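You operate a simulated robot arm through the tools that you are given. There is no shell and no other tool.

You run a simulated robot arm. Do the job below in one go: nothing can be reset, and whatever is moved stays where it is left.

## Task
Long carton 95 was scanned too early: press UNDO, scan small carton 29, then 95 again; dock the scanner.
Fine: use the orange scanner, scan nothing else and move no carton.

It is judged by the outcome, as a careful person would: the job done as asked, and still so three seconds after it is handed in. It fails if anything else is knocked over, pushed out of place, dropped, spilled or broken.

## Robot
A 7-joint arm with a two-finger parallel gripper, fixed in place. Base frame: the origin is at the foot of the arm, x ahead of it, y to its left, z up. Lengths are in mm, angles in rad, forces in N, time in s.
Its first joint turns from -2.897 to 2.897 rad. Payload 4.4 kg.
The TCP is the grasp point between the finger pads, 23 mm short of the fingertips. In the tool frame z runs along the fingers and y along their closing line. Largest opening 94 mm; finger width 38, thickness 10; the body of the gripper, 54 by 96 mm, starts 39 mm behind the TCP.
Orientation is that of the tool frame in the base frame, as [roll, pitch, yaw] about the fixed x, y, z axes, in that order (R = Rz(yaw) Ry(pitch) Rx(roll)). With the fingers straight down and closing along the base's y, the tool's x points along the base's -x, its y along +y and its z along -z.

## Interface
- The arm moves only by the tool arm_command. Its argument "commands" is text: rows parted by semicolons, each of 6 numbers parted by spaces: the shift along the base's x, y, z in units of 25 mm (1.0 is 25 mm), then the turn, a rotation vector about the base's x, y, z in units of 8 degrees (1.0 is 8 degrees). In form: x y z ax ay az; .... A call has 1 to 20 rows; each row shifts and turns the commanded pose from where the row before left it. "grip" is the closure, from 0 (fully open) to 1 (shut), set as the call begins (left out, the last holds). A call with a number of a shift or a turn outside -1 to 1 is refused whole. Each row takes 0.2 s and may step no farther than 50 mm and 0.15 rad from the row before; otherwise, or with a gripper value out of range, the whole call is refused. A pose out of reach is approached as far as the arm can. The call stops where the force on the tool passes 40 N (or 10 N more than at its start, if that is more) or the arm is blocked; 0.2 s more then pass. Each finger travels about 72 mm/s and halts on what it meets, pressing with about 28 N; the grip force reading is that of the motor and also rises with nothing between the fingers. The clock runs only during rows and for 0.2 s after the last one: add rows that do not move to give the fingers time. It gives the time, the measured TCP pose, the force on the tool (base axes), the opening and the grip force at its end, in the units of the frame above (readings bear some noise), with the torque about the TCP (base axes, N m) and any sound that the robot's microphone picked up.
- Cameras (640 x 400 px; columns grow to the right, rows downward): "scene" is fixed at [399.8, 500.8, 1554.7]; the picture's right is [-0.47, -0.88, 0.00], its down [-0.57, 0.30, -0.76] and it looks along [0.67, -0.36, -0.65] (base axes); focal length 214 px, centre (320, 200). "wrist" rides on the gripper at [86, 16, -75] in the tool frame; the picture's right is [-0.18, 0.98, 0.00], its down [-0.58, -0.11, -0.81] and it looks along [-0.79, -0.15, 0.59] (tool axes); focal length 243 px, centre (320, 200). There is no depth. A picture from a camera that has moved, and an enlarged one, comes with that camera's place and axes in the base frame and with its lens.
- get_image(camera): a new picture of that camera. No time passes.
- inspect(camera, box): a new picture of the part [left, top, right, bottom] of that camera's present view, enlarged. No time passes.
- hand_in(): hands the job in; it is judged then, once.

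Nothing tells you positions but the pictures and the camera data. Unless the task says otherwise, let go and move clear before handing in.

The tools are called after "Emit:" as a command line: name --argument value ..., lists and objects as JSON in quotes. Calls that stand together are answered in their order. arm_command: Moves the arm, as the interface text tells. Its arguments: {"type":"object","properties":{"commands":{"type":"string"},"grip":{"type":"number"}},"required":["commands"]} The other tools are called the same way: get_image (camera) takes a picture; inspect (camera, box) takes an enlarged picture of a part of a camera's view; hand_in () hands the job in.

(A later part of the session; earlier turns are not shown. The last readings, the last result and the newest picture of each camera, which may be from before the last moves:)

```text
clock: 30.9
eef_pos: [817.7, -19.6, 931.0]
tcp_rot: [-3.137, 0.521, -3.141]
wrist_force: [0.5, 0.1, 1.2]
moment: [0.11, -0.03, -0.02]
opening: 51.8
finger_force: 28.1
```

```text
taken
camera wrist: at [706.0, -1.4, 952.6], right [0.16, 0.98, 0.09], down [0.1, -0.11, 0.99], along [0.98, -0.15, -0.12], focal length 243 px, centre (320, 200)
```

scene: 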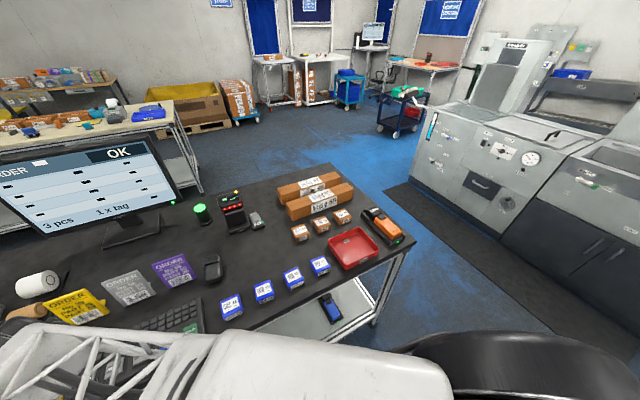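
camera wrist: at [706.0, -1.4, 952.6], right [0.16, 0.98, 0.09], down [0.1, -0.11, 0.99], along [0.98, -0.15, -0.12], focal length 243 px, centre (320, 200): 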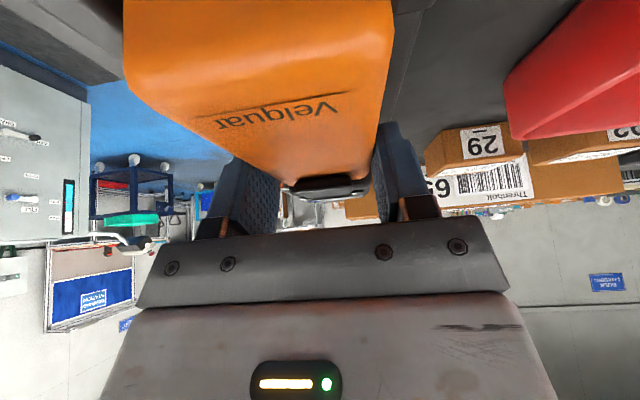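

The grip holds the body at 51.8 mm. I'll lift straight up slowly and check the display.

Emit:
arm_command --commands "0 0 0 0 0 0; 0 0 0.3 0 0 0; 0 0 0.5 0 0 0; 0 0 0.8 0 0 0; 0 0 0 0 0 0" --grip 1

Emit:
get_image --camera "wrist"

Emit:
inspect --camera "scene" --box '[340, 180, 430, 255]'

```text
clock: 32.1
eef_pos: [819.7, -19.7, 970.9]
tcp_rot: [-3.139, 0.523, 3.141]
wrist_force: [0.6, 1.1, -2.3]
moment: [-0.03, 0.01, 0.02]
opening: 51.7
finger_force: 28.1
```

```text
taken
camera wrist: at [707.0, -2.5, 993.4], right [0.16, 0.98, 0.09], down [0.1, -0.11, 0.99], along [0.98, -0.15, -0.12], focal length 243 px, centre (320, 200)
```

wrist: 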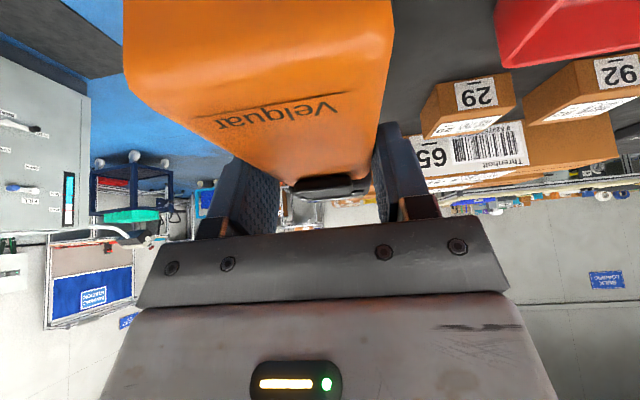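

```text
5.33 times, centred on (385, 218) of scene
camera zoom: at [399.8, 500.8, 1554.7], right [-0.47, -0.88, 0.0], down [-0.57, 0.3, -0.76], along [0.67, -0.36, -0.65], focal length 1144 px, centre (-27, 107)
```

zoom: 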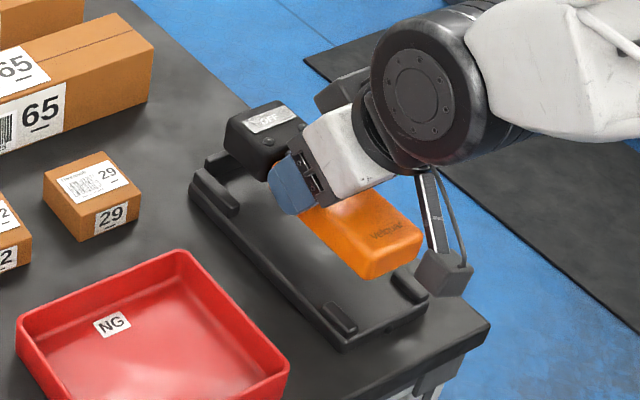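

The scanner is lifted clear of the dock and the dock LED has gone off. I'll check the scanner's display.

Emit:
inspect --camera "scene" --box '[368, 195, 408, 220]'

Emit:
inspect --camera "wrist" --box '[200, 80, 440, 230]'

Emit:
inspect --camera "scene" --box '[0, 130, 280, 260]'

```text
16.00 times, centred on (388, 208) of scene
camera zoom: at [399.8, 500.8, 1554.7], right [-0.47, -0.88, 0.0], down [-0.57, 0.3, -0.76], along [0.67, -0.36, -0.65], focal length 3432 px, centre (-768, 80)
```

zoom: 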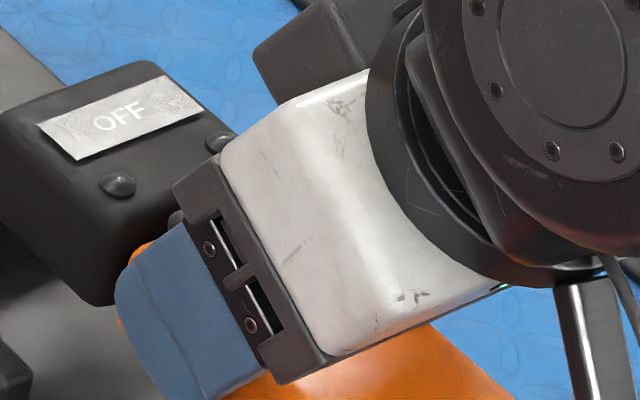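

```text
2.67 times, centred on (320, 155) of wrist
camera zoom: at [707.0, -2.5, 993.4], right [0.16, 0.98, 0.09], down [0.1, -0.11, 0.99], along [0.98, -0.15, -0.12], focal length 647 px, centre (320, 320)
```

zoom: 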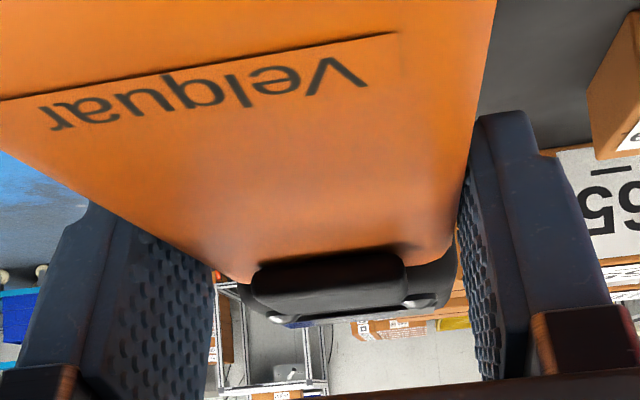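

```text
2.29 times, centred on (140, 195) of scene
camera zoom: at [399.8, 500.8, 1554.7], right [-0.47, -0.88, 0.0], down [-0.57, 0.3, -0.76], along [0.67, -0.36, -0.65], focal length 490 px, centre (731, 211)
```

zoom: 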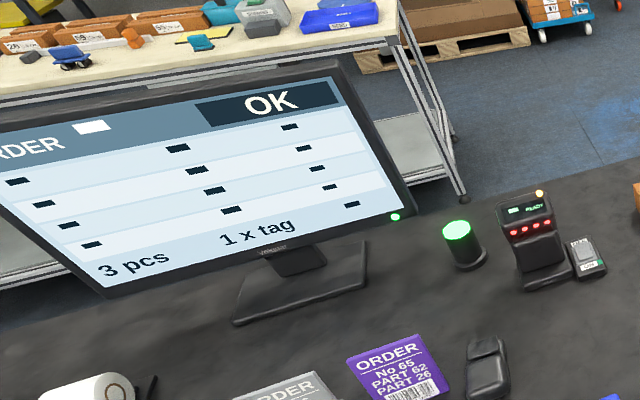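

The display still reads OFF in hand, so the scanner probably has to be switched on with the pad on its neck. I'll seat it back in the dock the same way, then press the pad with a fingertip.

Emit:
arm_command --commands "0 0 -0.8 0 0 0; 0 0 -0.4 0 0 0; 0 0 -0.2 0 0 0; 0 0 -0.1 0 0 0; 0 0 -0.1 0 0 0; 0 0 0 0 0 0" --grip 1

Emit:
inspect --camera "scene" --box '[340, 180, 430, 255]'

```text
clock: 33.5
eef_pos: [819.7, -19.3, 930.8]
tcp_rot: [-3.139, 0.523, 3.139]
wrist_force: [-0.2, -0.2, -1.6]
moment: [0.03, -0.01, 0.06]
opening: 51.9
finger_force: 28.1
```

```text
5.33 times, centred on (385, 218) of scene
camera zoom: at [399.8, 500.8, 1554.7], right [-0.47, -0.88, 0.0], down [-0.57, 0.3, -0.76], along [0.67, -0.36, -0.65], focal length 1144 px, centre (-27, 107)
```

zoom: 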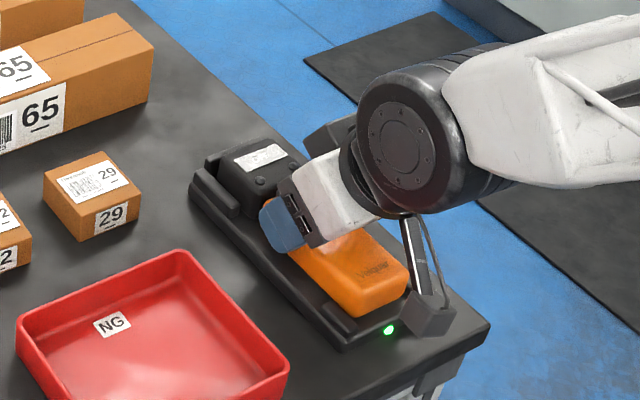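

It's docked again with the LED green. I'll release, rise, close the fingers, and position the tip above the neck pad at about (838, -19).

Emit:
arm_command --commands "0 0 0 0 0 0; 0 0 0 0 0 0; 0 0 0.5 0 0 0; 0 0 1 0 0 0; 0 0 1 0 0 0; 0 0 0 0 0 0" --grip 0

Emit:
arm_command --commands "0.5 0 0 0 0 0; 0.5 0 0 0 0 0; 0 0 0 0 0 0; 0 0 0 0 0 0; 0 0 0 0 0 0" --grip 1

Emit:
inspect --camera "scene" --box '[340, 170, 440, 255]'

Emit:
get_image --camera "wrist"

```text
clock: 34.9
eef_pos: [818.4, -19.3, 993.5]
tcp_rot: [-3.137, 0.522, 3.141]
wrist_force: [0.3, 0.5, -0.4]
moment: [0.02, 0.0, -0.01]
opening: 94.1
finger_force: 0.1
```

```text
clock: 36.1
eef_pos: [844.1, -19.4, 993.7]
tcp_rot: [-3.138, 0.522, 3.141]
wrist_force: [-0.7, 0.0, -0.7]
moment: [-0.03, 0.01, 0.0]
opening: 0.0
finger_force: 28.2
```

```text
4.71 times, centred on (390, 212) of scene
camera zoom: at [399.8, 500.8, 1554.7], right [-0.47, -0.88, 0.0], down [-0.57, 0.3, -0.76], along [0.67, -0.36, -0.65], focal length 1009 px, centre (-9, 141)
```

zoom: 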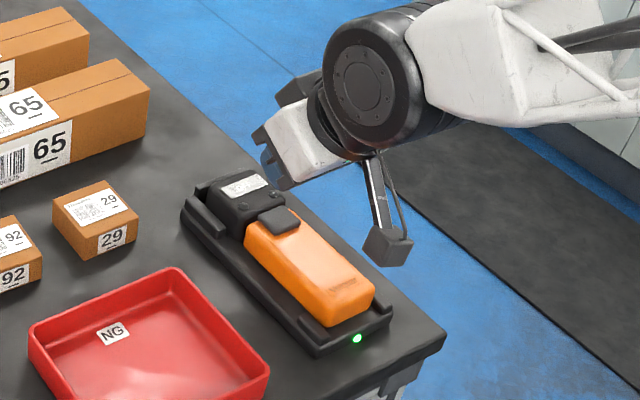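

```text
taken
camera wrist: at [732.0, -2.1, 1014.8], right [0.16, 0.98, 0.09], down [0.1, -0.11, 0.99], along [0.98, -0.15, -0.12], focal length 243 px, centre (320, 200)
```

wrist: 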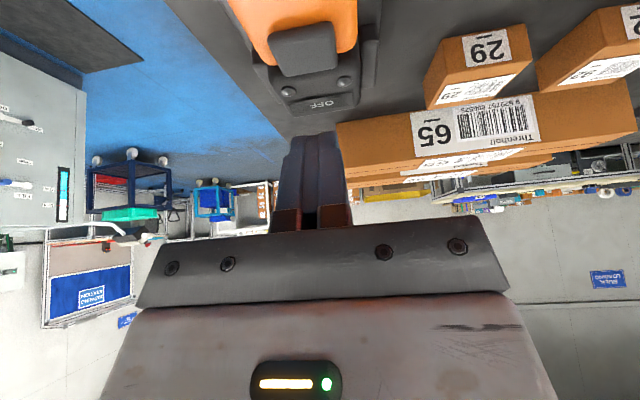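

The pad is at about (836, -18, 931), directly under the fingertip edge. I'll lower to just above it and then press in small steps.

Emit:
arm_command --commands "-0.06 0 -0.6 0 0 0; 0 0 -0.5 0 0 0; 0 0 0 0 0 0" --grip 1

Emit:
inspect --camera "scene" --box '[350, 185, 420, 245]'

Emit:
inspect --camera "wrist" --box '[200, 0, 420, 200]'

```text
clock: 36.9
eef_pos: [843.7, -20.9, 966.3]
tcp_rot: [-3.138, 0.522, -3.141]
wrist_force: [-0.2, -0.4, 0.0]
moment: [-0.01, 0.01, 0.03]
opening: 0.0
finger_force: 28.0
```

```text
6.67 times, centred on (385, 215) of scene
camera zoom: at [399.8, 500.8, 1554.7], right [-0.47, -0.88, 0.0], down [-0.57, 0.3, -0.76], along [0.67, -0.36, -0.65], focal length 1430 px, centre (-113, 100)
```

zoom: 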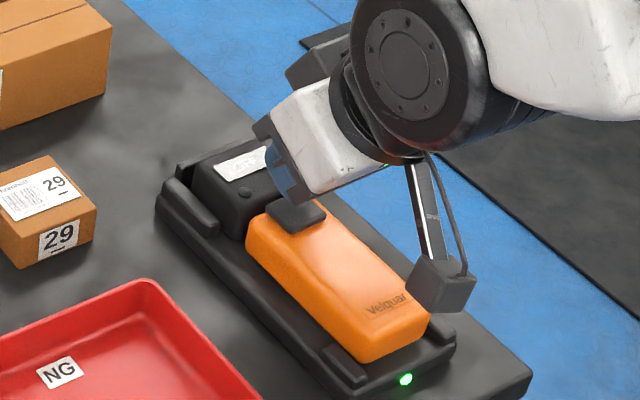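

```text
2.00 times, centred on (310, 100) of wrist
camera zoom: at [730.6, -3.6, 988.6], right [0.16, 0.98, 0.09], down [0.1, -0.11, 0.99], along [0.98, -0.15, -0.12], focal length 485 px, centre (340, 400)
```

zoom: 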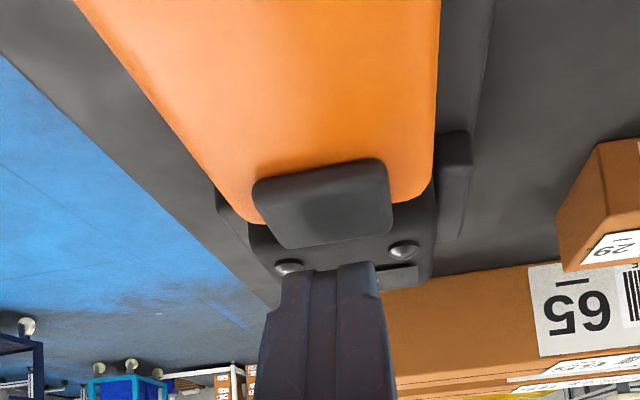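

The rounded fingertip's lowest point is slightly ahead of my estimate, so I'll shift back 6 mm and lower gradually.

Emit:
arm_command --commands "-0.25 0.04 -0.28 0 0 0; 0 0 0 0 0 0" --grip 1

Emit:
arm_command --commands "0 0 -0.1 0 0 0" --grip 1

Emit:
inspect --camera "wrist" --box '[200, 0, 420, 200]'

```text
clock: 37.5
eef_pos: [838.0, -18.8, 959.2]
tcp_rot: [-3.14, 0.523, -3.141]
wrist_force: [1.6, -1.0, 2.2]
moment: [-0.03, -0.07, -0.03]
opening: 0.0
finger_force: 28.0
heard: click
```

```text
clock: 37.9
eef_pos: [836.8, -19.0, 957.1]
tcp_rot: [-3.138, 0.522, 3.139]
wrist_force: [-2.8, -0.5, 7.7]
moment: [-0.05, 0.13, 0.03]
opening: 0.1
finger_force: 28.2
```

```text
2.00 times, centred on (310, 100) of wrist
camera zoom: at [724.7, -1.3, 979.2], right [0.16, 0.98, 0.09], down [0.1, -0.11, 0.99], along [0.98, -0.15, -0.12], focal length 485 px, centre (340, 400)
```

zoom: 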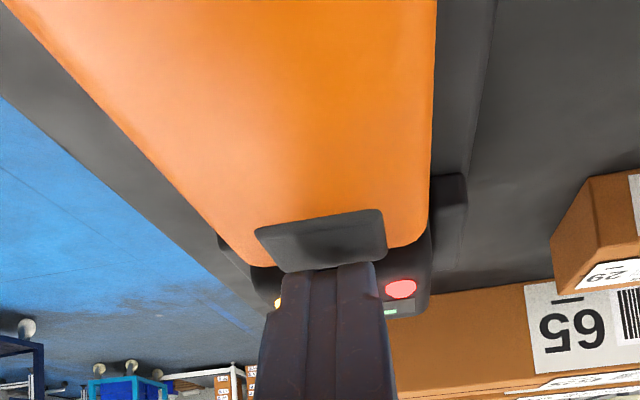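

A click was heard and the head's LEDs have lit up. I'll back off straight up and see whether it stays on.

Emit:
arm_command --commands "0 0 0.3 0 0 0; 0 0 0.8 0 0 0; 0 0 0.8 0 0 0; 0 0 0 0 0 0" --grip 1

Emit:
inspect --camera "wrist" --box '[220, 0, 420, 140]'

Emit:
inspect --camera "scene" --box '[350, 185, 420, 245]'

Emit:
inspect --camera "scene" --box '[0, 130, 280, 260]'

```text
clock: 38.9
eef_pos: [836.5, -19.2, 1004.9]
tcp_rot: [-3.139, 0.521, 3.141]
wrist_force: [0.4, 0.0, -0.5]
moment: [0.0, 0.01, 0.01]
opening: 0.2
finger_force: 28.2
```

```text
2.86 times, centred on (320, 70) of wrist
camera zoom: at [724.0, -2.1, 1027.6], right [0.16, 0.98, 0.09], down [0.1, -0.11, 0.99], along [0.98, -0.15, -0.12], focal length 693 px, centre (320, 571)
```

zoom: 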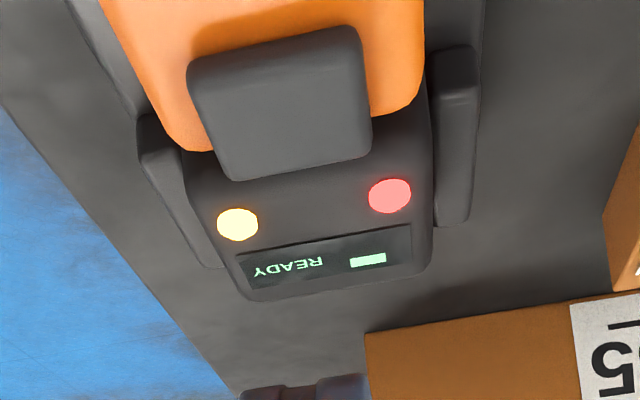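

```text
6.67 times, centred on (385, 215) of scene
camera zoom: at [399.8, 500.8, 1554.7], right [-0.47, -0.88, 0.0], down [-0.57, 0.3, -0.76], along [0.67, -0.36, -0.65], focal length 1430 px, centre (-113, 100)
```

zoom: 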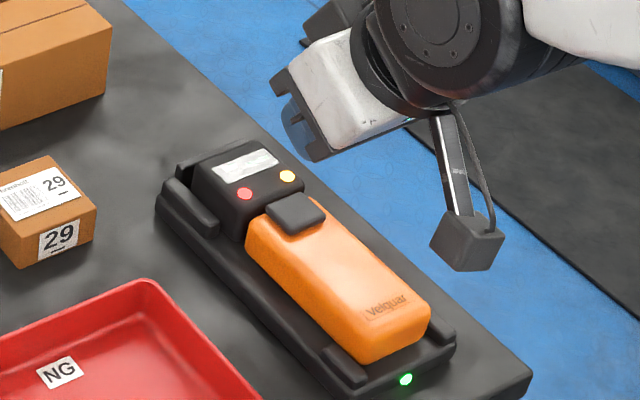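

```text
2.29 times, centred on (140, 195) of scene
camera zoom: at [399.8, 500.8, 1554.7], right [-0.47, -0.88, 0.0], down [-0.57, 0.3, -0.76], along [0.67, -0.36, -0.65], focal length 490 px, centre (731, 211)
```

zoom: 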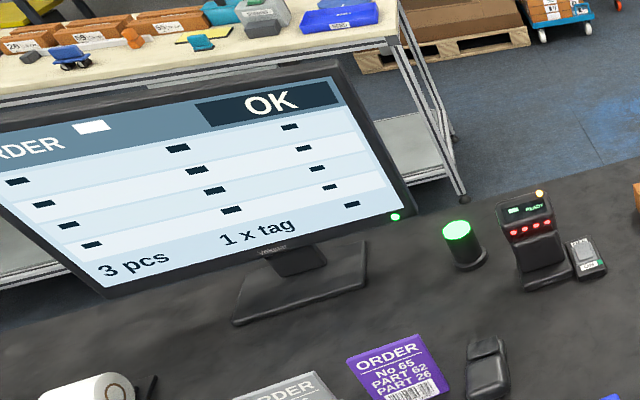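

The scanner is on and shows READY. I'll open, go back to the same grasp pose, and pick it up again, planning moves so the beam only meets the right labels.

Emit:
arm_command --commands "-0.345 -0.02 0 0 0 0; -0.345 -0.02 0 0 0 0; 0 0 0 0 0 0; 0 0 0 0 0 0; 0 0 -1 0 0 0; 0 0 -0.8 0 0 0; 0 0 -0.6 0 0 0; 0 0 -0.3 0 0 0; 0 0 -0.2 0 0 0; 0 0 0 0 0 0" --grip 0

Emit:
inspect --camera "scene" --box '[350, 185, 420, 245]'

```text
clock: 41.1
eef_pos: [819.5, -19.5, 931.7]
tcp_rot: [-3.139, 0.521, -3.141]
wrist_force: [0.2, 0.0, 0.5]
moment: [0.0, -0.01, 0.02]
opening: 94.1
finger_force: 0.0
```

```text
6.67 times, centred on (385, 215) of scene
camera zoom: at [399.8, 500.8, 1554.7], right [-0.47, -0.88, 0.0], down [-0.57, 0.3, -0.76], along [0.67, -0.36, -0.65], focal length 1430 px, centre (-113, 100)
```

zoom: 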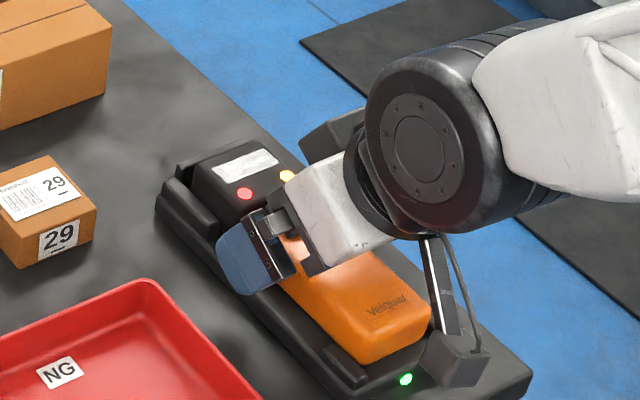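

Back at the grasp pose with the scanner on. I'll close and lift straight up.

Emit:
arm_command --commands "0 0 0 0 0 0; 0 0 0 0 0 0; 0 0 0 0 0 0; 0 0 0 0 0 0; 0 0 0.3 0 0 0; 0 0 0.5 0 0 0; 0 0 0.8 0 0 0; 0 0 1 0 0 0; 0 0 1 0 0 0; 0 0 0 0 0 0" --grip 1

Emit:
inspect --camera "scene" --box '[320, 150, 440, 260]'

Emit:
get_image --camera "wrist"

```text
clock: 43.3
eef_pos: [819.3, -17.4, 1022.2]
tcp_rot: [-3.139, 0.522, 3.141]
wrist_force: [-0.8, -0.8, -2.8]
moment: [0.02, 0.03, -0.04]
opening: 51.8
finger_force: 27.9
```

```text
3.64 times, centred on (380, 205) of scene
camera zoom: at [399.8, 500.8, 1554.7], right [-0.47, -0.88, 0.0], down [-0.57, 0.3, -0.76], along [0.67, -0.36, -0.65], focal length 780 px, centre (102, 182)
```

zoom: 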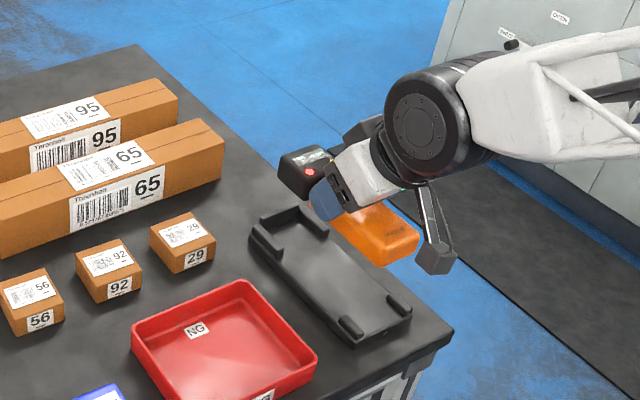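

```text
taken
camera wrist: at [707.2, -0.5, 1044.6], right [0.16, 0.98, 0.09], down [0.1, -0.11, 0.99], along [0.98, -0.15, -0.12], focal length 243 px, centre (320, 200)
```

wrist: 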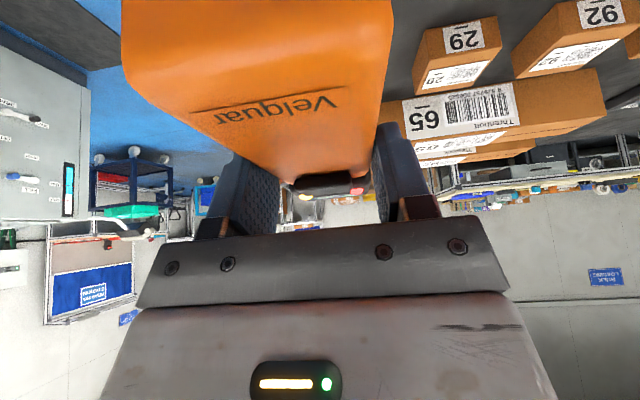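

The scanner is held and still on, and the dock is undisturbed. I'll now pitch the scanner nose-down while still off to the right at y≈-20, where there are no labels.

Emit:
arm_command --commands "0.1125 0 0.525 0 0.9375 0; 0.1125 0 0.525 0 0.9375 0; 0.1125 0 0.525 0 0.9375 0; 0.1125 0 0.525 0 0.9375 0; 0.1125 0 0.525 0 0.9375 0; 0.1125 0 0.525 0 0.9375 0; 0.1125 0 0.525 0 0.9375 0; 0.1125 0 0.525 0 0.9375 0; 0 0 0 0 0 0" --grip 1

Emit:
get_image --camera "scene"

Emit:
inspect --camera "scene" --box '[300, 120, 460, 260]'

Emit:
get_image --camera "wrist"

```text
clock: 45.3
eef_pos: [841.6, -19.5, 1125.3]
tcp_rot: [-3.138, -0.525, 3.141]
wrist_force: [-0.2, -0.3, -3.3]
moment: [-0.01, -0.02, 0.01]
opening: 51.7
finger_force: 28.6
```

```text
taken
```

scene: 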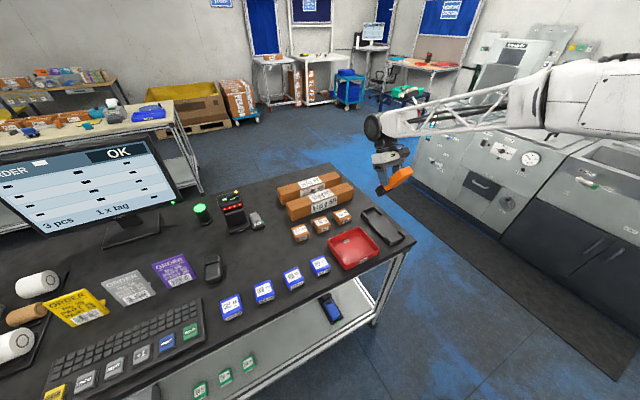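

```text
2.86 times, centred on (380, 190) of scene
camera zoom: at [399.8, 500.8, 1554.7], right [-0.47, -0.88, 0.0], down [-0.57, 0.3, -0.76], along [0.67, -0.36, -0.65], focal length 613 px, centre (149, 229)
```

zoom: 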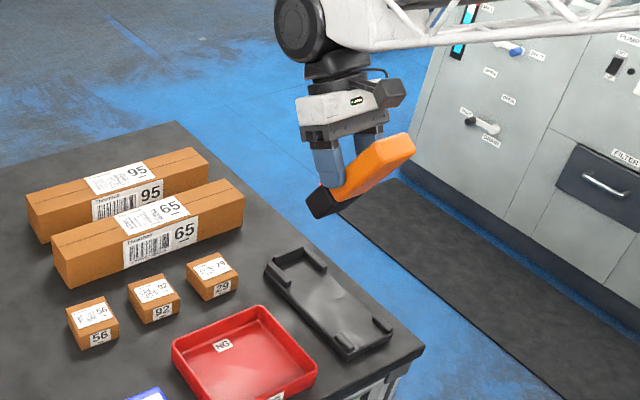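

```text
taken
camera wrist: at [803.7, -2.3, 1233.5], right [0.16, 0.98, -0.09], down [0.91, -0.11, 0.41], along [0.39, -0.15, -0.91], focal length 243 px, centre (320, 200)
```

wrist: 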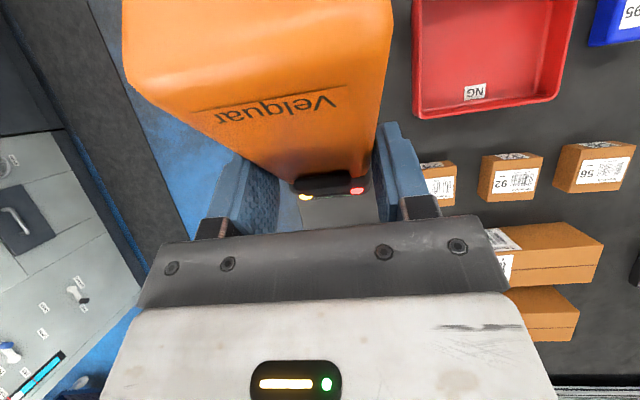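

The scanner points steeply down, still clear of any label. I'll lower it toward label height here, then slide left in small steps toward carton 29, listening for the beep.

Emit:
arm_command --commands "0.4 0 -0.7 0 0 0; 0.4 0 -0.7 0 0 0; 0.4 0 -0.68 0 0 0; 0 0 0 0 0 0" --grip 1

Emit:
arm_command --commands "0 0.8 0 0 0 0; 0 0.8 0 0 0 0; 0 0.8 0 0 0 0; 0 0 0 0 0 0" --grip 1

Emit:
inspect --camera "scene" --box '[290, 130, 420, 250]'

Emit:
get_image --camera "wrist"

```text
clock: 46.3
eef_pos: [872.7, -19.4, 1074.3]
tcp_rot: [-3.139, -0.525, -3.141]
wrist_force: [-0.1, -0.5, -2.2]
moment: [-0.01, -0.04, -0.01]
opening: 51.8
finger_force: 27.7
```

```text
clock: 47.3
eef_pos: [872.3, 40.5, 1073.3]
tcp_rot: [-3.139, -0.525, -3.14]
wrist_force: [0.3, 0.3, -3.0]
moment: [0.01, -0.08, 0.01]
opening: 52.2
finger_force: 28.1
```

```text
3.33 times, centred on (355, 190) of scene
camera zoom: at [399.8, 500.8, 1554.7], right [-0.47, -0.88, 0.0], down [-0.57, 0.3, -0.76], along [0.67, -0.36, -0.65], focal length 715 px, centre (203, 233)
```

zoom: 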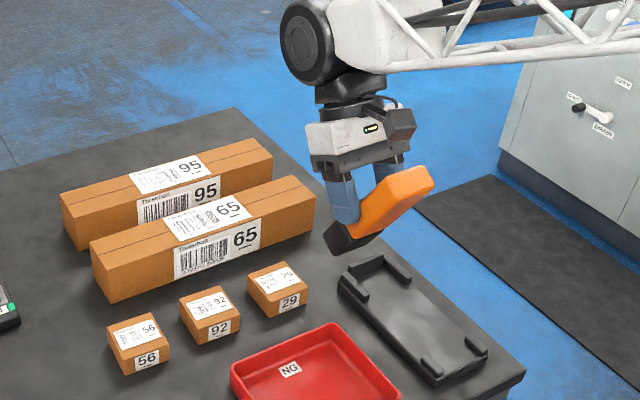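

```text
taken
camera wrist: at [834.6, 58.4, 1182.3], right [0.16, 0.98, -0.09], down [0.91, -0.11, 0.41], along [0.39, -0.15, -0.91], focal length 243 px, centre (320, 200)
```

wrist: 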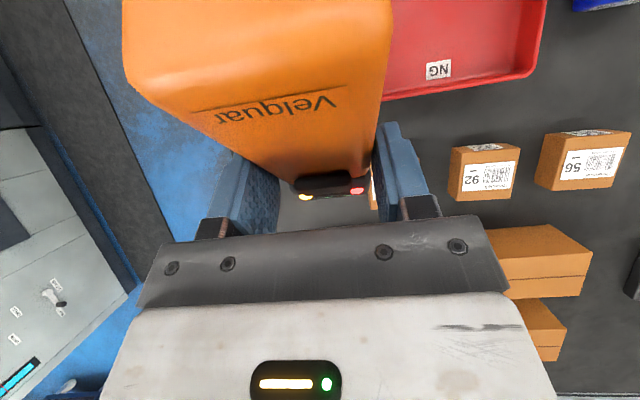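

No read yet, and the beam should be just to the right of carton 29. I'll continue in small steps.

Emit:
arm_command --commands "0 0.6 0 0 0 0; 0 0.6 0 0 0 0; 0 0 0 0 0 0" --grip 1

```text
clock: 48.1
eef_pos: [874.7, 70.9, 1073.6]
tcp_rot: [-3.138, -0.525, -3.141]
wrist_force: [-0.6, 0.5, -2.4]
moment: [0.03, -0.05, -0.02]
opening: 51.8
finger_force: 28.5
```

No beep yet at y≈71. Continuing toward the barcode at y≈105–112.

Emit:
arm_command --commands "0 0.5 0 0 0 0; 0 0.4 0 0 0 0; 0 0 0 0 0 0" --grip 1

Emit:
inspect --camera "scene" --box '[290, 130, 420, 250]'

Emit:
get_image --camera "wrist"

```text
clock: 48.9
eef_pos: [872.2, 94.4, 1074.2]
tcp_rot: [-3.139, -0.526, 3.141]
wrist_force: [0.8, 0.3, -2.9]
moment: [0.01, -0.02, 0.01]
opening: 51.8
finger_force: 27.7
```

```text
3.33 times, centred on (355, 190) of scene
camera zoom: at [399.8, 500.8, 1554.7], right [-0.47, -0.88, 0.0], down [-0.57, 0.3, -0.76], along [0.67, -0.36, -0.65], focal length 715 px, centre (203, 233)
```

zoom: 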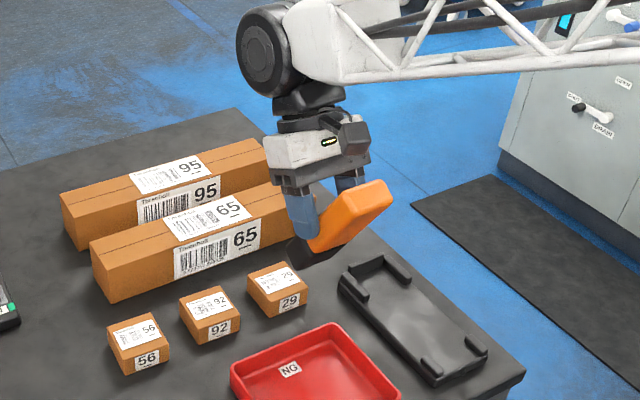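

```text
taken
camera wrist: at [834.5, 112.1, 1182.8], right [0.16, 0.98, -0.09], down [0.91, -0.11, 0.41], along [0.39, -0.15, -0.91], focal length 243 px, centre (320, 200)
```

wrist: 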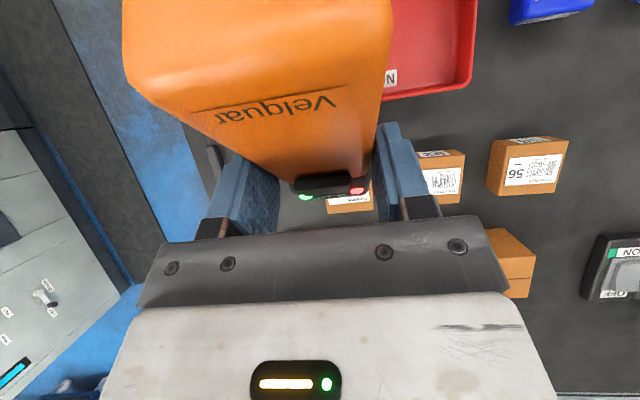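

The scanner's amber LED has turned green, so it has seen the label. I'll check the monitor count before doing anything else.

Emit:
inspect --camera "scene" --box '[0, 130, 280, 260]'

Emit:
inspect --camera "wrist" --box '[260, 150, 400, 230]'

Emit:
inspect --camera "scene" --box '[330, 170, 390, 225]'

```text
2.29 times, centred on (140, 195) of scene
camera zoom: at [399.8, 500.8, 1554.7], right [-0.47, -0.88, 0.0], down [-0.57, 0.3, -0.76], along [0.67, -0.36, -0.65], focal length 490 px, centre (731, 211)
```

zoom: 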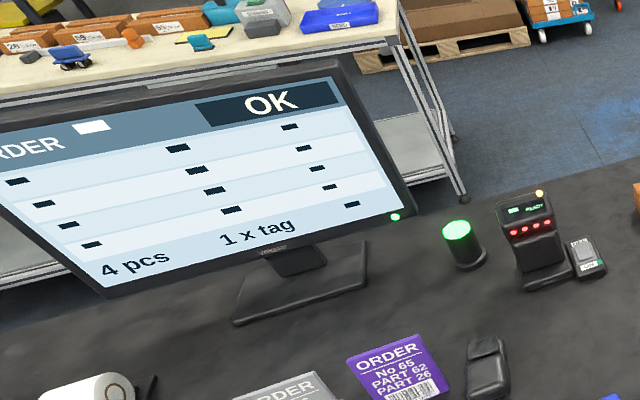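

```text
4.57 times, centred on (330, 190) of wrist
camera zoom: at [834.5, 112.1, 1182.8], right [0.16, 0.98, -0.09], down [0.91, -0.11, 0.41], along [0.39, -0.15, -0.91], focal length 1109 px, centre (274, 246)
```

zoom: 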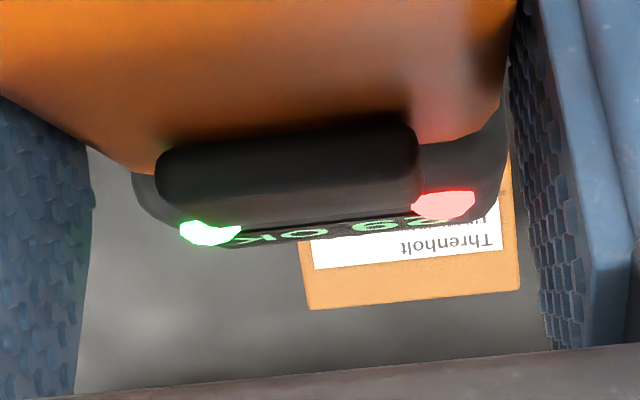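

```text
7.27 times, centred on (360, 198) of scene
camera zoom: at [399.8, 500.8, 1554.7], right [-0.47, -0.88, 0.0], down [-0.57, 0.3, -0.76], along [0.67, -0.36, -0.65], focal length 1560 px, centre (29, 218)
```

zoom: 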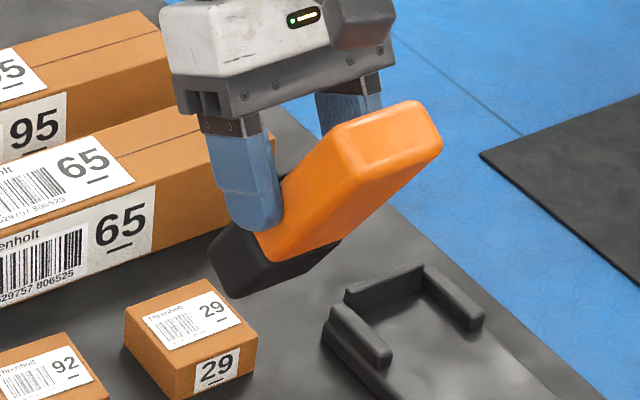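

The display shows "29 OK" and the count is back to 4 pcs. I'll slide away to the right at once so it isn't read again.

Emit:
arm_command --commands "0 -0.9 0 0 0 0; 0 -0.9 0 0 0 0; 0 -0.9 0 0 0 0; 0 -0.9 0 0 0 0; 0 -0.9 0 0 0 0; 0 -0.9 0 0 0 0; 0 0 0 0 0 0" --grip 1

Emit:
inspect --camera "scene" --box '[0, 130, 280, 260]'

Emit:
get_image --camera "wrist"

```text
clock: 50.5
eef_pos: [872.4, -41.3, 1075.3]
tcp_rot: [-3.139, -0.524, -3.139]
wrist_force: [-0.4, -0.2, -2.8]
moment: [-0.03, -0.05, 0.01]
opening: 51.4
finger_force: 27.9
```

```text
2.29 times, centred on (140, 195) of scene
camera zoom: at [399.8, 500.8, 1554.7], right [-0.47, -0.88, 0.0], down [-0.57, 0.3, -0.76], along [0.67, -0.36, -0.65], focal length 490 px, centre (731, 211)
```

zoom: 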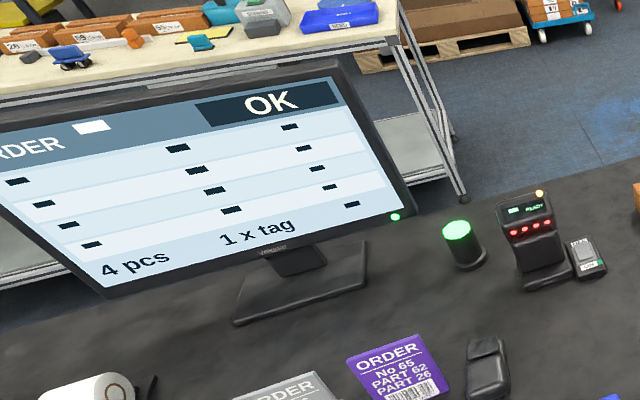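

```text
taken
camera wrist: at [835.1, -23.6, 1183.2], right [0.16, 0.98, -0.09], down [0.91, -0.11, 0.41], along [0.39, -0.15, -0.91], focal length 243 px, centre (320, 200)
```

wrist: 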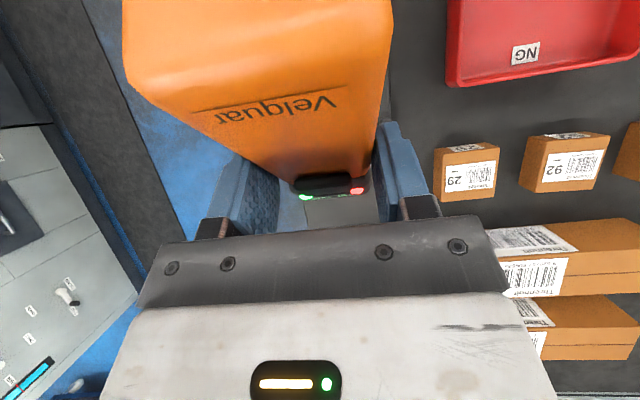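

The count is still 4. I'll now raise the pitch to about 35° down and move forward at y≈-43, staying right of every label, ready to approach carton 95's top label.

Emit:
arm_command --commands "0.776 0 0.288 0 -0.625 0; 0.776 0 0.288 0 -0.625 0; 0.776 0 0.288 0 -0.625 0; 0.776 0 0.288 0 -0.625 0; 0.776 0 0.288 0 -0.625 0; 0 0 0 0 0 0" --grip 1

Emit:
get_image --camera "wrist"

Emit:
inspect --camera "scene" --box '[270, 120, 420, 250]'

```text
clock: 51.9
eef_pos: [967.9, -41.9, 1107.9]
tcp_rot: [-3.136, -0.088, -3.141]
wrist_force: [1.0, -1.1, -2.7]
moment: [0.03, -0.02, -0.04]
opening: 51.9
finger_force: 27.8
```

```text
taken
camera wrist: at [888.3, -24.6, 1190.0], right [0.18, 0.98, -0.02], down [0.65, -0.11, 0.75], along [0.74, -0.15, -0.66], focal length 243 px, centre (320, 200)
```

wrist: 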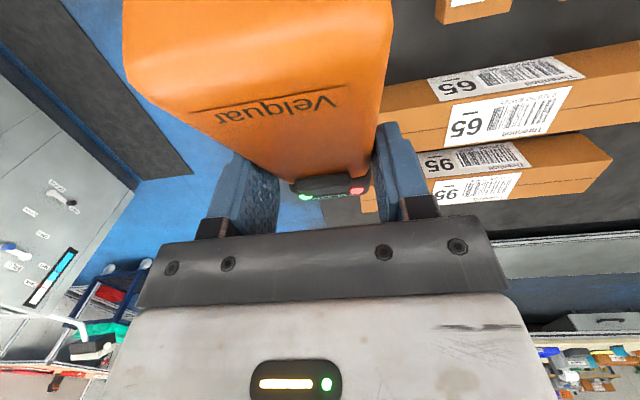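

```text
3.08 times, centred on (345, 185) of scene
camera zoom: at [399.8, 500.8, 1554.7], right [-0.47, -0.88, 0.0], down [-0.57, 0.3, -0.76], along [0.67, -0.36, -0.65], focal length 660 px, centre (243, 246)
```

zoom: 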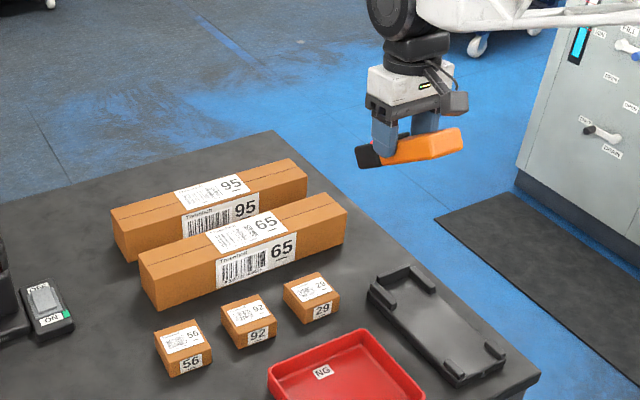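

I can see both 95 labels clearly: the top barcode is at about (1174, 160, 945). I'll slide left at this height so the beam runs along the top of carton 95 only.

Emit:
arm_command --commands "0 0.9 0 0 0 0; 0 0.9 0 0 0 0; 0 0.9 0 0 0 0; 0 0.9 0 0 0 0; 0 0.9 0 0 0 0; 0 0 0 0 0 0" --grip 1

Emit:
inspect --camera "scene" --box '[0, 130, 280, 260]'

Emit:
inspect --camera "scene" --box '[270, 120, 420, 250]'

Emit:
get_image --camera "wrist"

```text
clock: 53.3
eef_pos: [969.8, 71.0, 1108.6]
tcp_rot: [-3.138, -0.09, -3.141]
wrist_force: [-0.4, -1.2, -1.9]
moment: [-0.01, -0.01, 0.01]
opening: 52.1
finger_force: 28.6
```

```text
2.29 times, centred on (140, 195) of scene
camera zoom: at [399.8, 500.8, 1554.7], right [-0.47, -0.88, 0.0], down [-0.57, 0.3, -0.76], along [0.67, -0.36, -0.65], focal length 490 px, centre (731, 211)
```

zoom: 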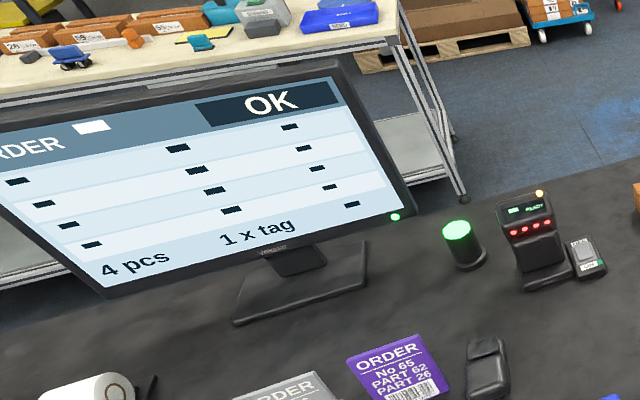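

```text
3.08 times, centred on (345, 185) of scene
camera zoom: at [399.8, 500.8, 1554.7], right [-0.47, -0.88, 0.0], down [-0.57, 0.3, -0.76], along [0.67, -0.36, -0.65], focal length 660 px, centre (243, 246)
```

zoom: 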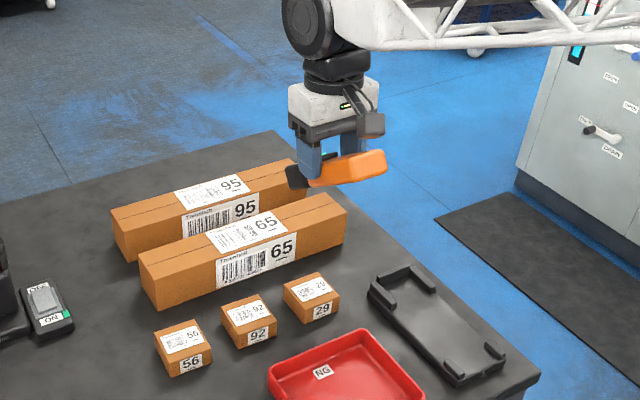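

```text
taken
camera wrist: at [890.4, 89.1, 1191.3], right [0.18, 0.98, -0.02], down [0.65, -0.11, 0.75], along [0.74, -0.15, -0.66], focal length 243 px, centre (320, 200)
```

wrist: 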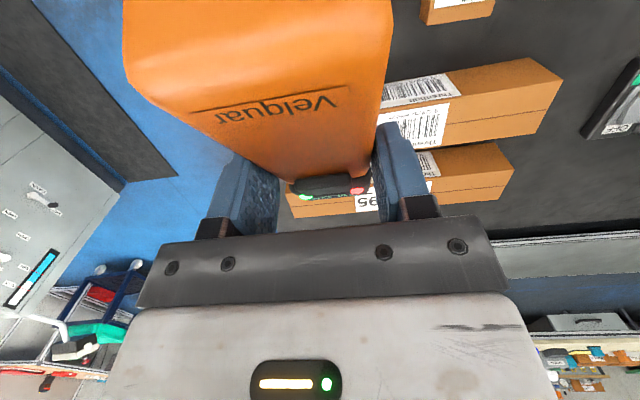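

Still 4 pcs at y≈71. Continuing in small steps and checking the count each time.

Emit:
arm_command --commands "0 0.6 0 0 0 0; 0 0.6 0 0 0 0; 0 0 0 0 0 0" --grip 1

Emit:
inspect --camera "scene" --box '[0, 190, 140, 260]'

Emit:
inspect --camera "wrist" --box '[260, 150, 400, 230]'

```text
clock: 54.1
eef_pos: [969.0, 100.6, 1109.2]
tcp_rot: [-3.139, -0.088, -3.142]
wrist_force: [0.1, -0.6, -3.2]
moment: [-0.01, -0.04, -0.04]
opening: 51.9
finger_force: 27.9
```

```text
4.57 times, centred on (70, 225) of scene
camera zoom: at [399.8, 500.8, 1554.7], right [-0.47, -0.88, 0.0], down [-0.57, 0.3, -0.76], along [0.67, -0.36, -0.65], focal length 980 px, centre (1463, 86)
```

zoom: 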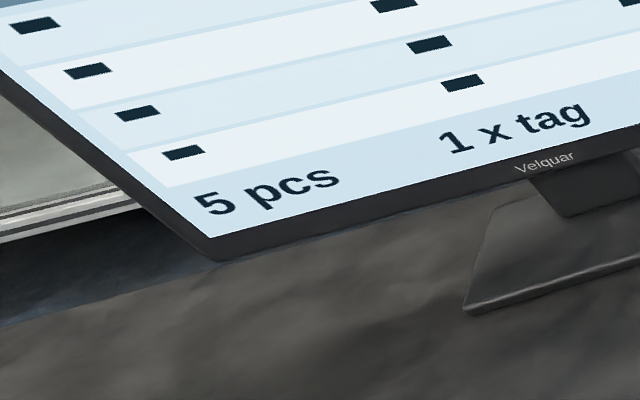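

```text
4.57 times, centred on (330, 190) of wrist
camera zoom: at [889.6, 118.7, 1192.2], right [0.18, 0.98, -0.02], down [0.65, -0.11, 0.75], along [0.74, -0.15, -0.66], focal length 1109 px, centre (274, 246)
```

zoom: 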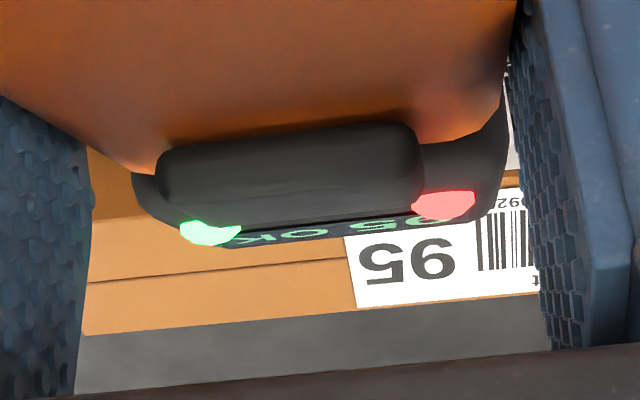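

The count is now 5 pcs and the display shows "?5 OK". I'll zoom in to confirm it reads 95.

Emit:
inspect --camera "wrist" --box '[295, 185, 375, 210]'

Emit:
inspect --camera "scene" --box '[325, 155, 375, 190]'

Emit:
inspect --camera "scene" --box '[0, 130, 200, 250]'

```text
8.00 times, centred on (335, 198) of wrist
camera zoom: at [889.6, 118.7, 1192.2], right [0.18, 0.98, -0.02], down [0.65, -0.11, 0.75], along [0.74, -0.15, -0.66], focal length 1941 px, centre (200, 220)
```

zoom: 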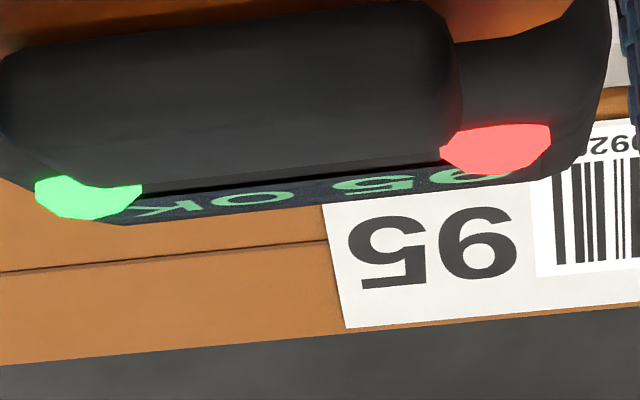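

```text
11.43 times, centred on (350, 172) of scene
camera zoom: at [399.8, 500.8, 1554.7], right [-0.47, -0.88, 0.0], down [-0.57, 0.3, -0.76], along [0.67, -0.36, -0.65], focal length 2451 px, centre (-23, 514)
```

zoom: 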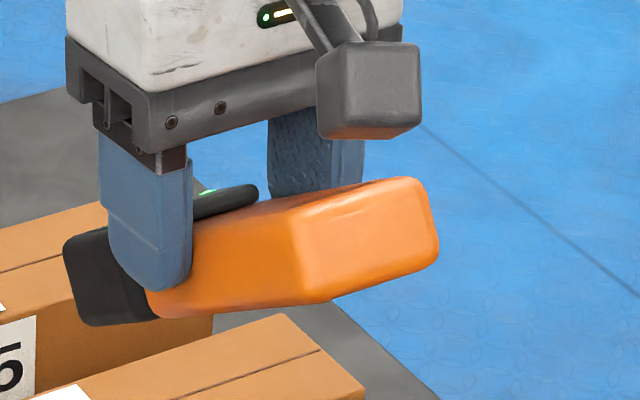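

```text
3.20 times, centred on (100, 190) of scene
camera zoom: at [399.8, 500.8, 1554.7], right [-0.47, -0.88, 0.0], down [-0.57, 0.3, -0.76], along [0.67, -0.36, -0.65], focal length 686 px, centre (1024, 232)
```

zoom: 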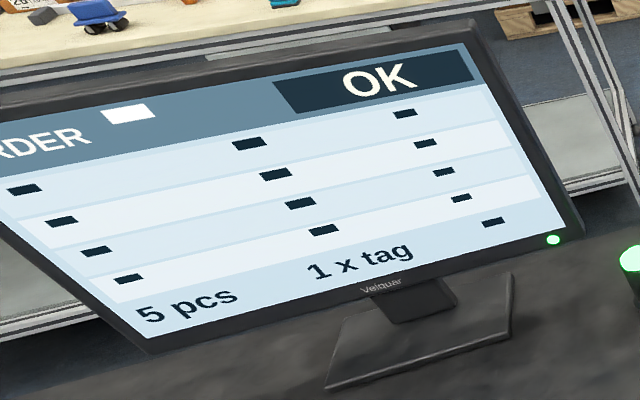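

The display reads "?5 OK", and the beam was on carton 95's label. I'll move away to the right now and level the scanner toward the dock, then confirm the reading with a better view.

Emit:
arm_command --commands "0 -0.95 0 0 0 0; 0 -0.95 0 0 0 0; 0 -0.95 0 0 0 0; 0 -0.95 0 0 0 0; 0 -0.95 0 0 0 0; 0 -0.95 0 0 0 0; 0 0 0 0 0 0" --grip 1

Emit:
arm_command --commands "-0.8543 0.1286 -0.5086 0 -0.625 0; -0.8543 0.1286 -0.5086 0 -0.625 0; -0.8543 0.1286 -0.5086 0 -0.625 0; -0.8543 0.1286 -0.5086 0 -0.625 0; -0.8543 0.1286 -0.5086 0 -0.625 0; -0.8543 0.1286 -0.5086 0 -0.625 0; -0.8543 0.1286 -0.5086 0 -0.625 0; 0 0 0 0 0 0" --grip 1

Emit:
inspect --camera "scene" --box '[340, 160, 430, 250]'

Emit:
get_image --camera "wrist"

Emit:
inspect --camera "scene" --box '[0, 130, 200, 250]'

```text
clock: 55.7
eef_pos: [970.4, -40.1, 1111.9]
tcp_rot: [-3.138, -0.089, -3.14]
wrist_force: [-0.5, -0.3, -2.2]
moment: [0.0, -0.03, 0.0]
opening: 51.6
finger_force: 27.8
```

```text
clock: 57.5
eef_pos: [821.2, -20.2, 1020.3]
tcp_rot: [-3.138, 0.524, -3.14]
wrist_force: [-0.5, 0.1, -1.4]
moment: [-0.01, 0.05, 0.0]
opening: 51.9
finger_force: 28.0
```

```text
4.44 times, centred on (385, 205) of scene
camera zoom: at [399.8, 500.8, 1554.7], right [-0.47, -0.88, 0.0], down [-0.57, 0.3, -0.76], along [0.67, -0.36, -0.65], focal length 953 px, centre (31, 178)
```

zoom: 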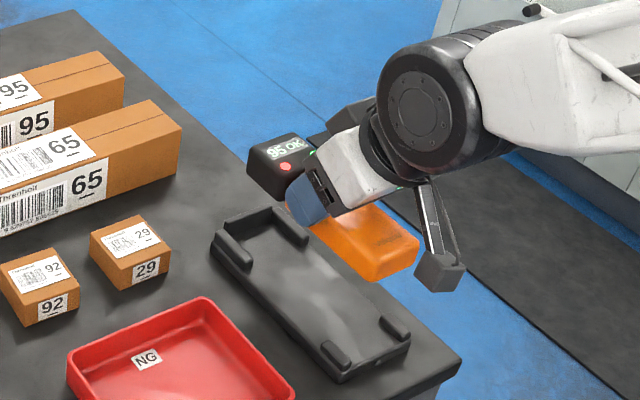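

```text
taken
camera wrist: at [708.2, -2.7, 1042.1], right [0.16, 0.98, 0.09], down [0.1, -0.11, 0.99], along [0.98, -0.15, -0.12], focal length 243 px, centre (320, 200)
```

wrist: 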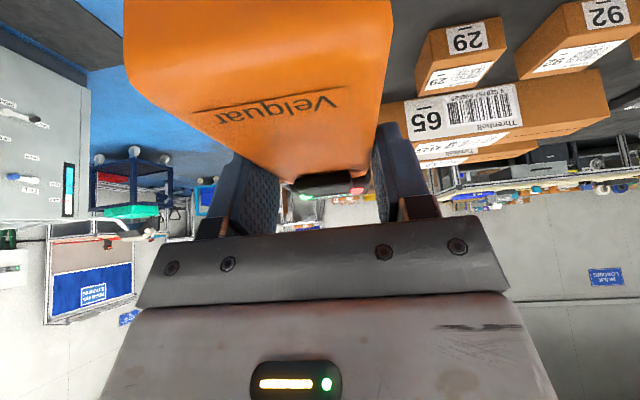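

```text
3.20 times, centred on (100, 190) of scene
camera zoom: at [399.8, 500.8, 1554.7], right [-0.47, -0.88, 0.0], down [-0.57, 0.3, -0.76], along [0.67, -0.36, -0.65], focal length 686 px, centre (1024, 232)
```

zoom: 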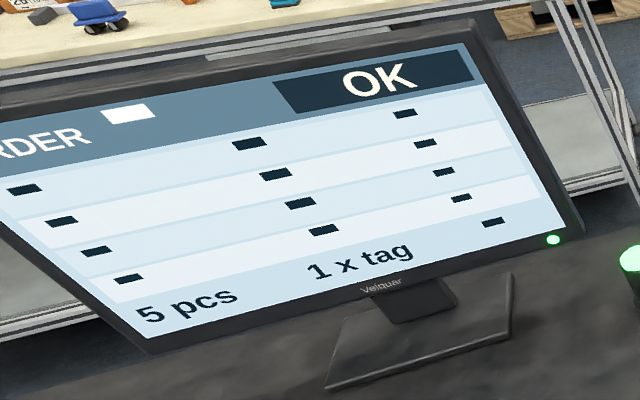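

I'll zoom right in on the scanner display to read the first digit.

Emit:
inspect --camera "scene" --box '[374, 186, 398, 202]'

Emit:
inspect --camera "scene" --box '[280, 160, 420, 250]'

```text
16.00 times, centred on (386, 194) of scene
camera zoom: at [399.8, 500.8, 1554.7], right [-0.47, -0.88, 0.0], down [-0.57, 0.3, -0.76], along [0.67, -0.36, -0.65], focal length 3432 px, centre (-736, 296)
```

zoom: 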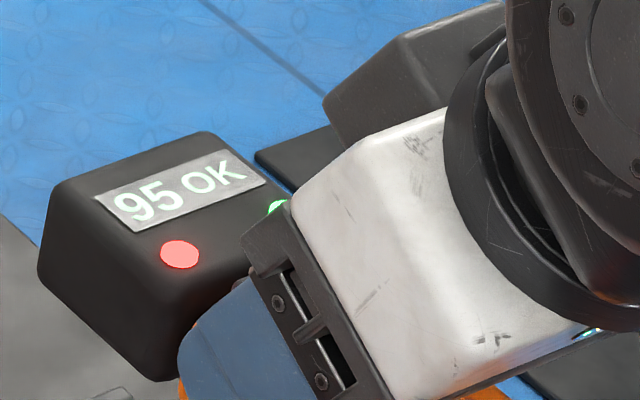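

```text
4.44 times, centred on (350, 205) of scene
camera zoom: at [399.8, 500.8, 1554.7], right [-0.47, -0.88, 0.0], down [-0.57, 0.3, -0.76], along [0.67, -0.36, -0.65], focal length 953 px, centre (187, 178)
```

zoom: 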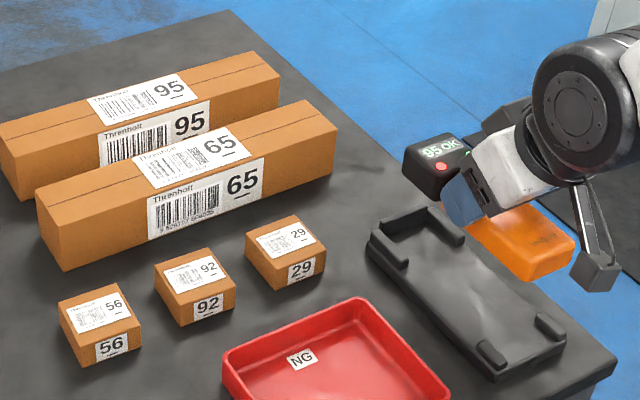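

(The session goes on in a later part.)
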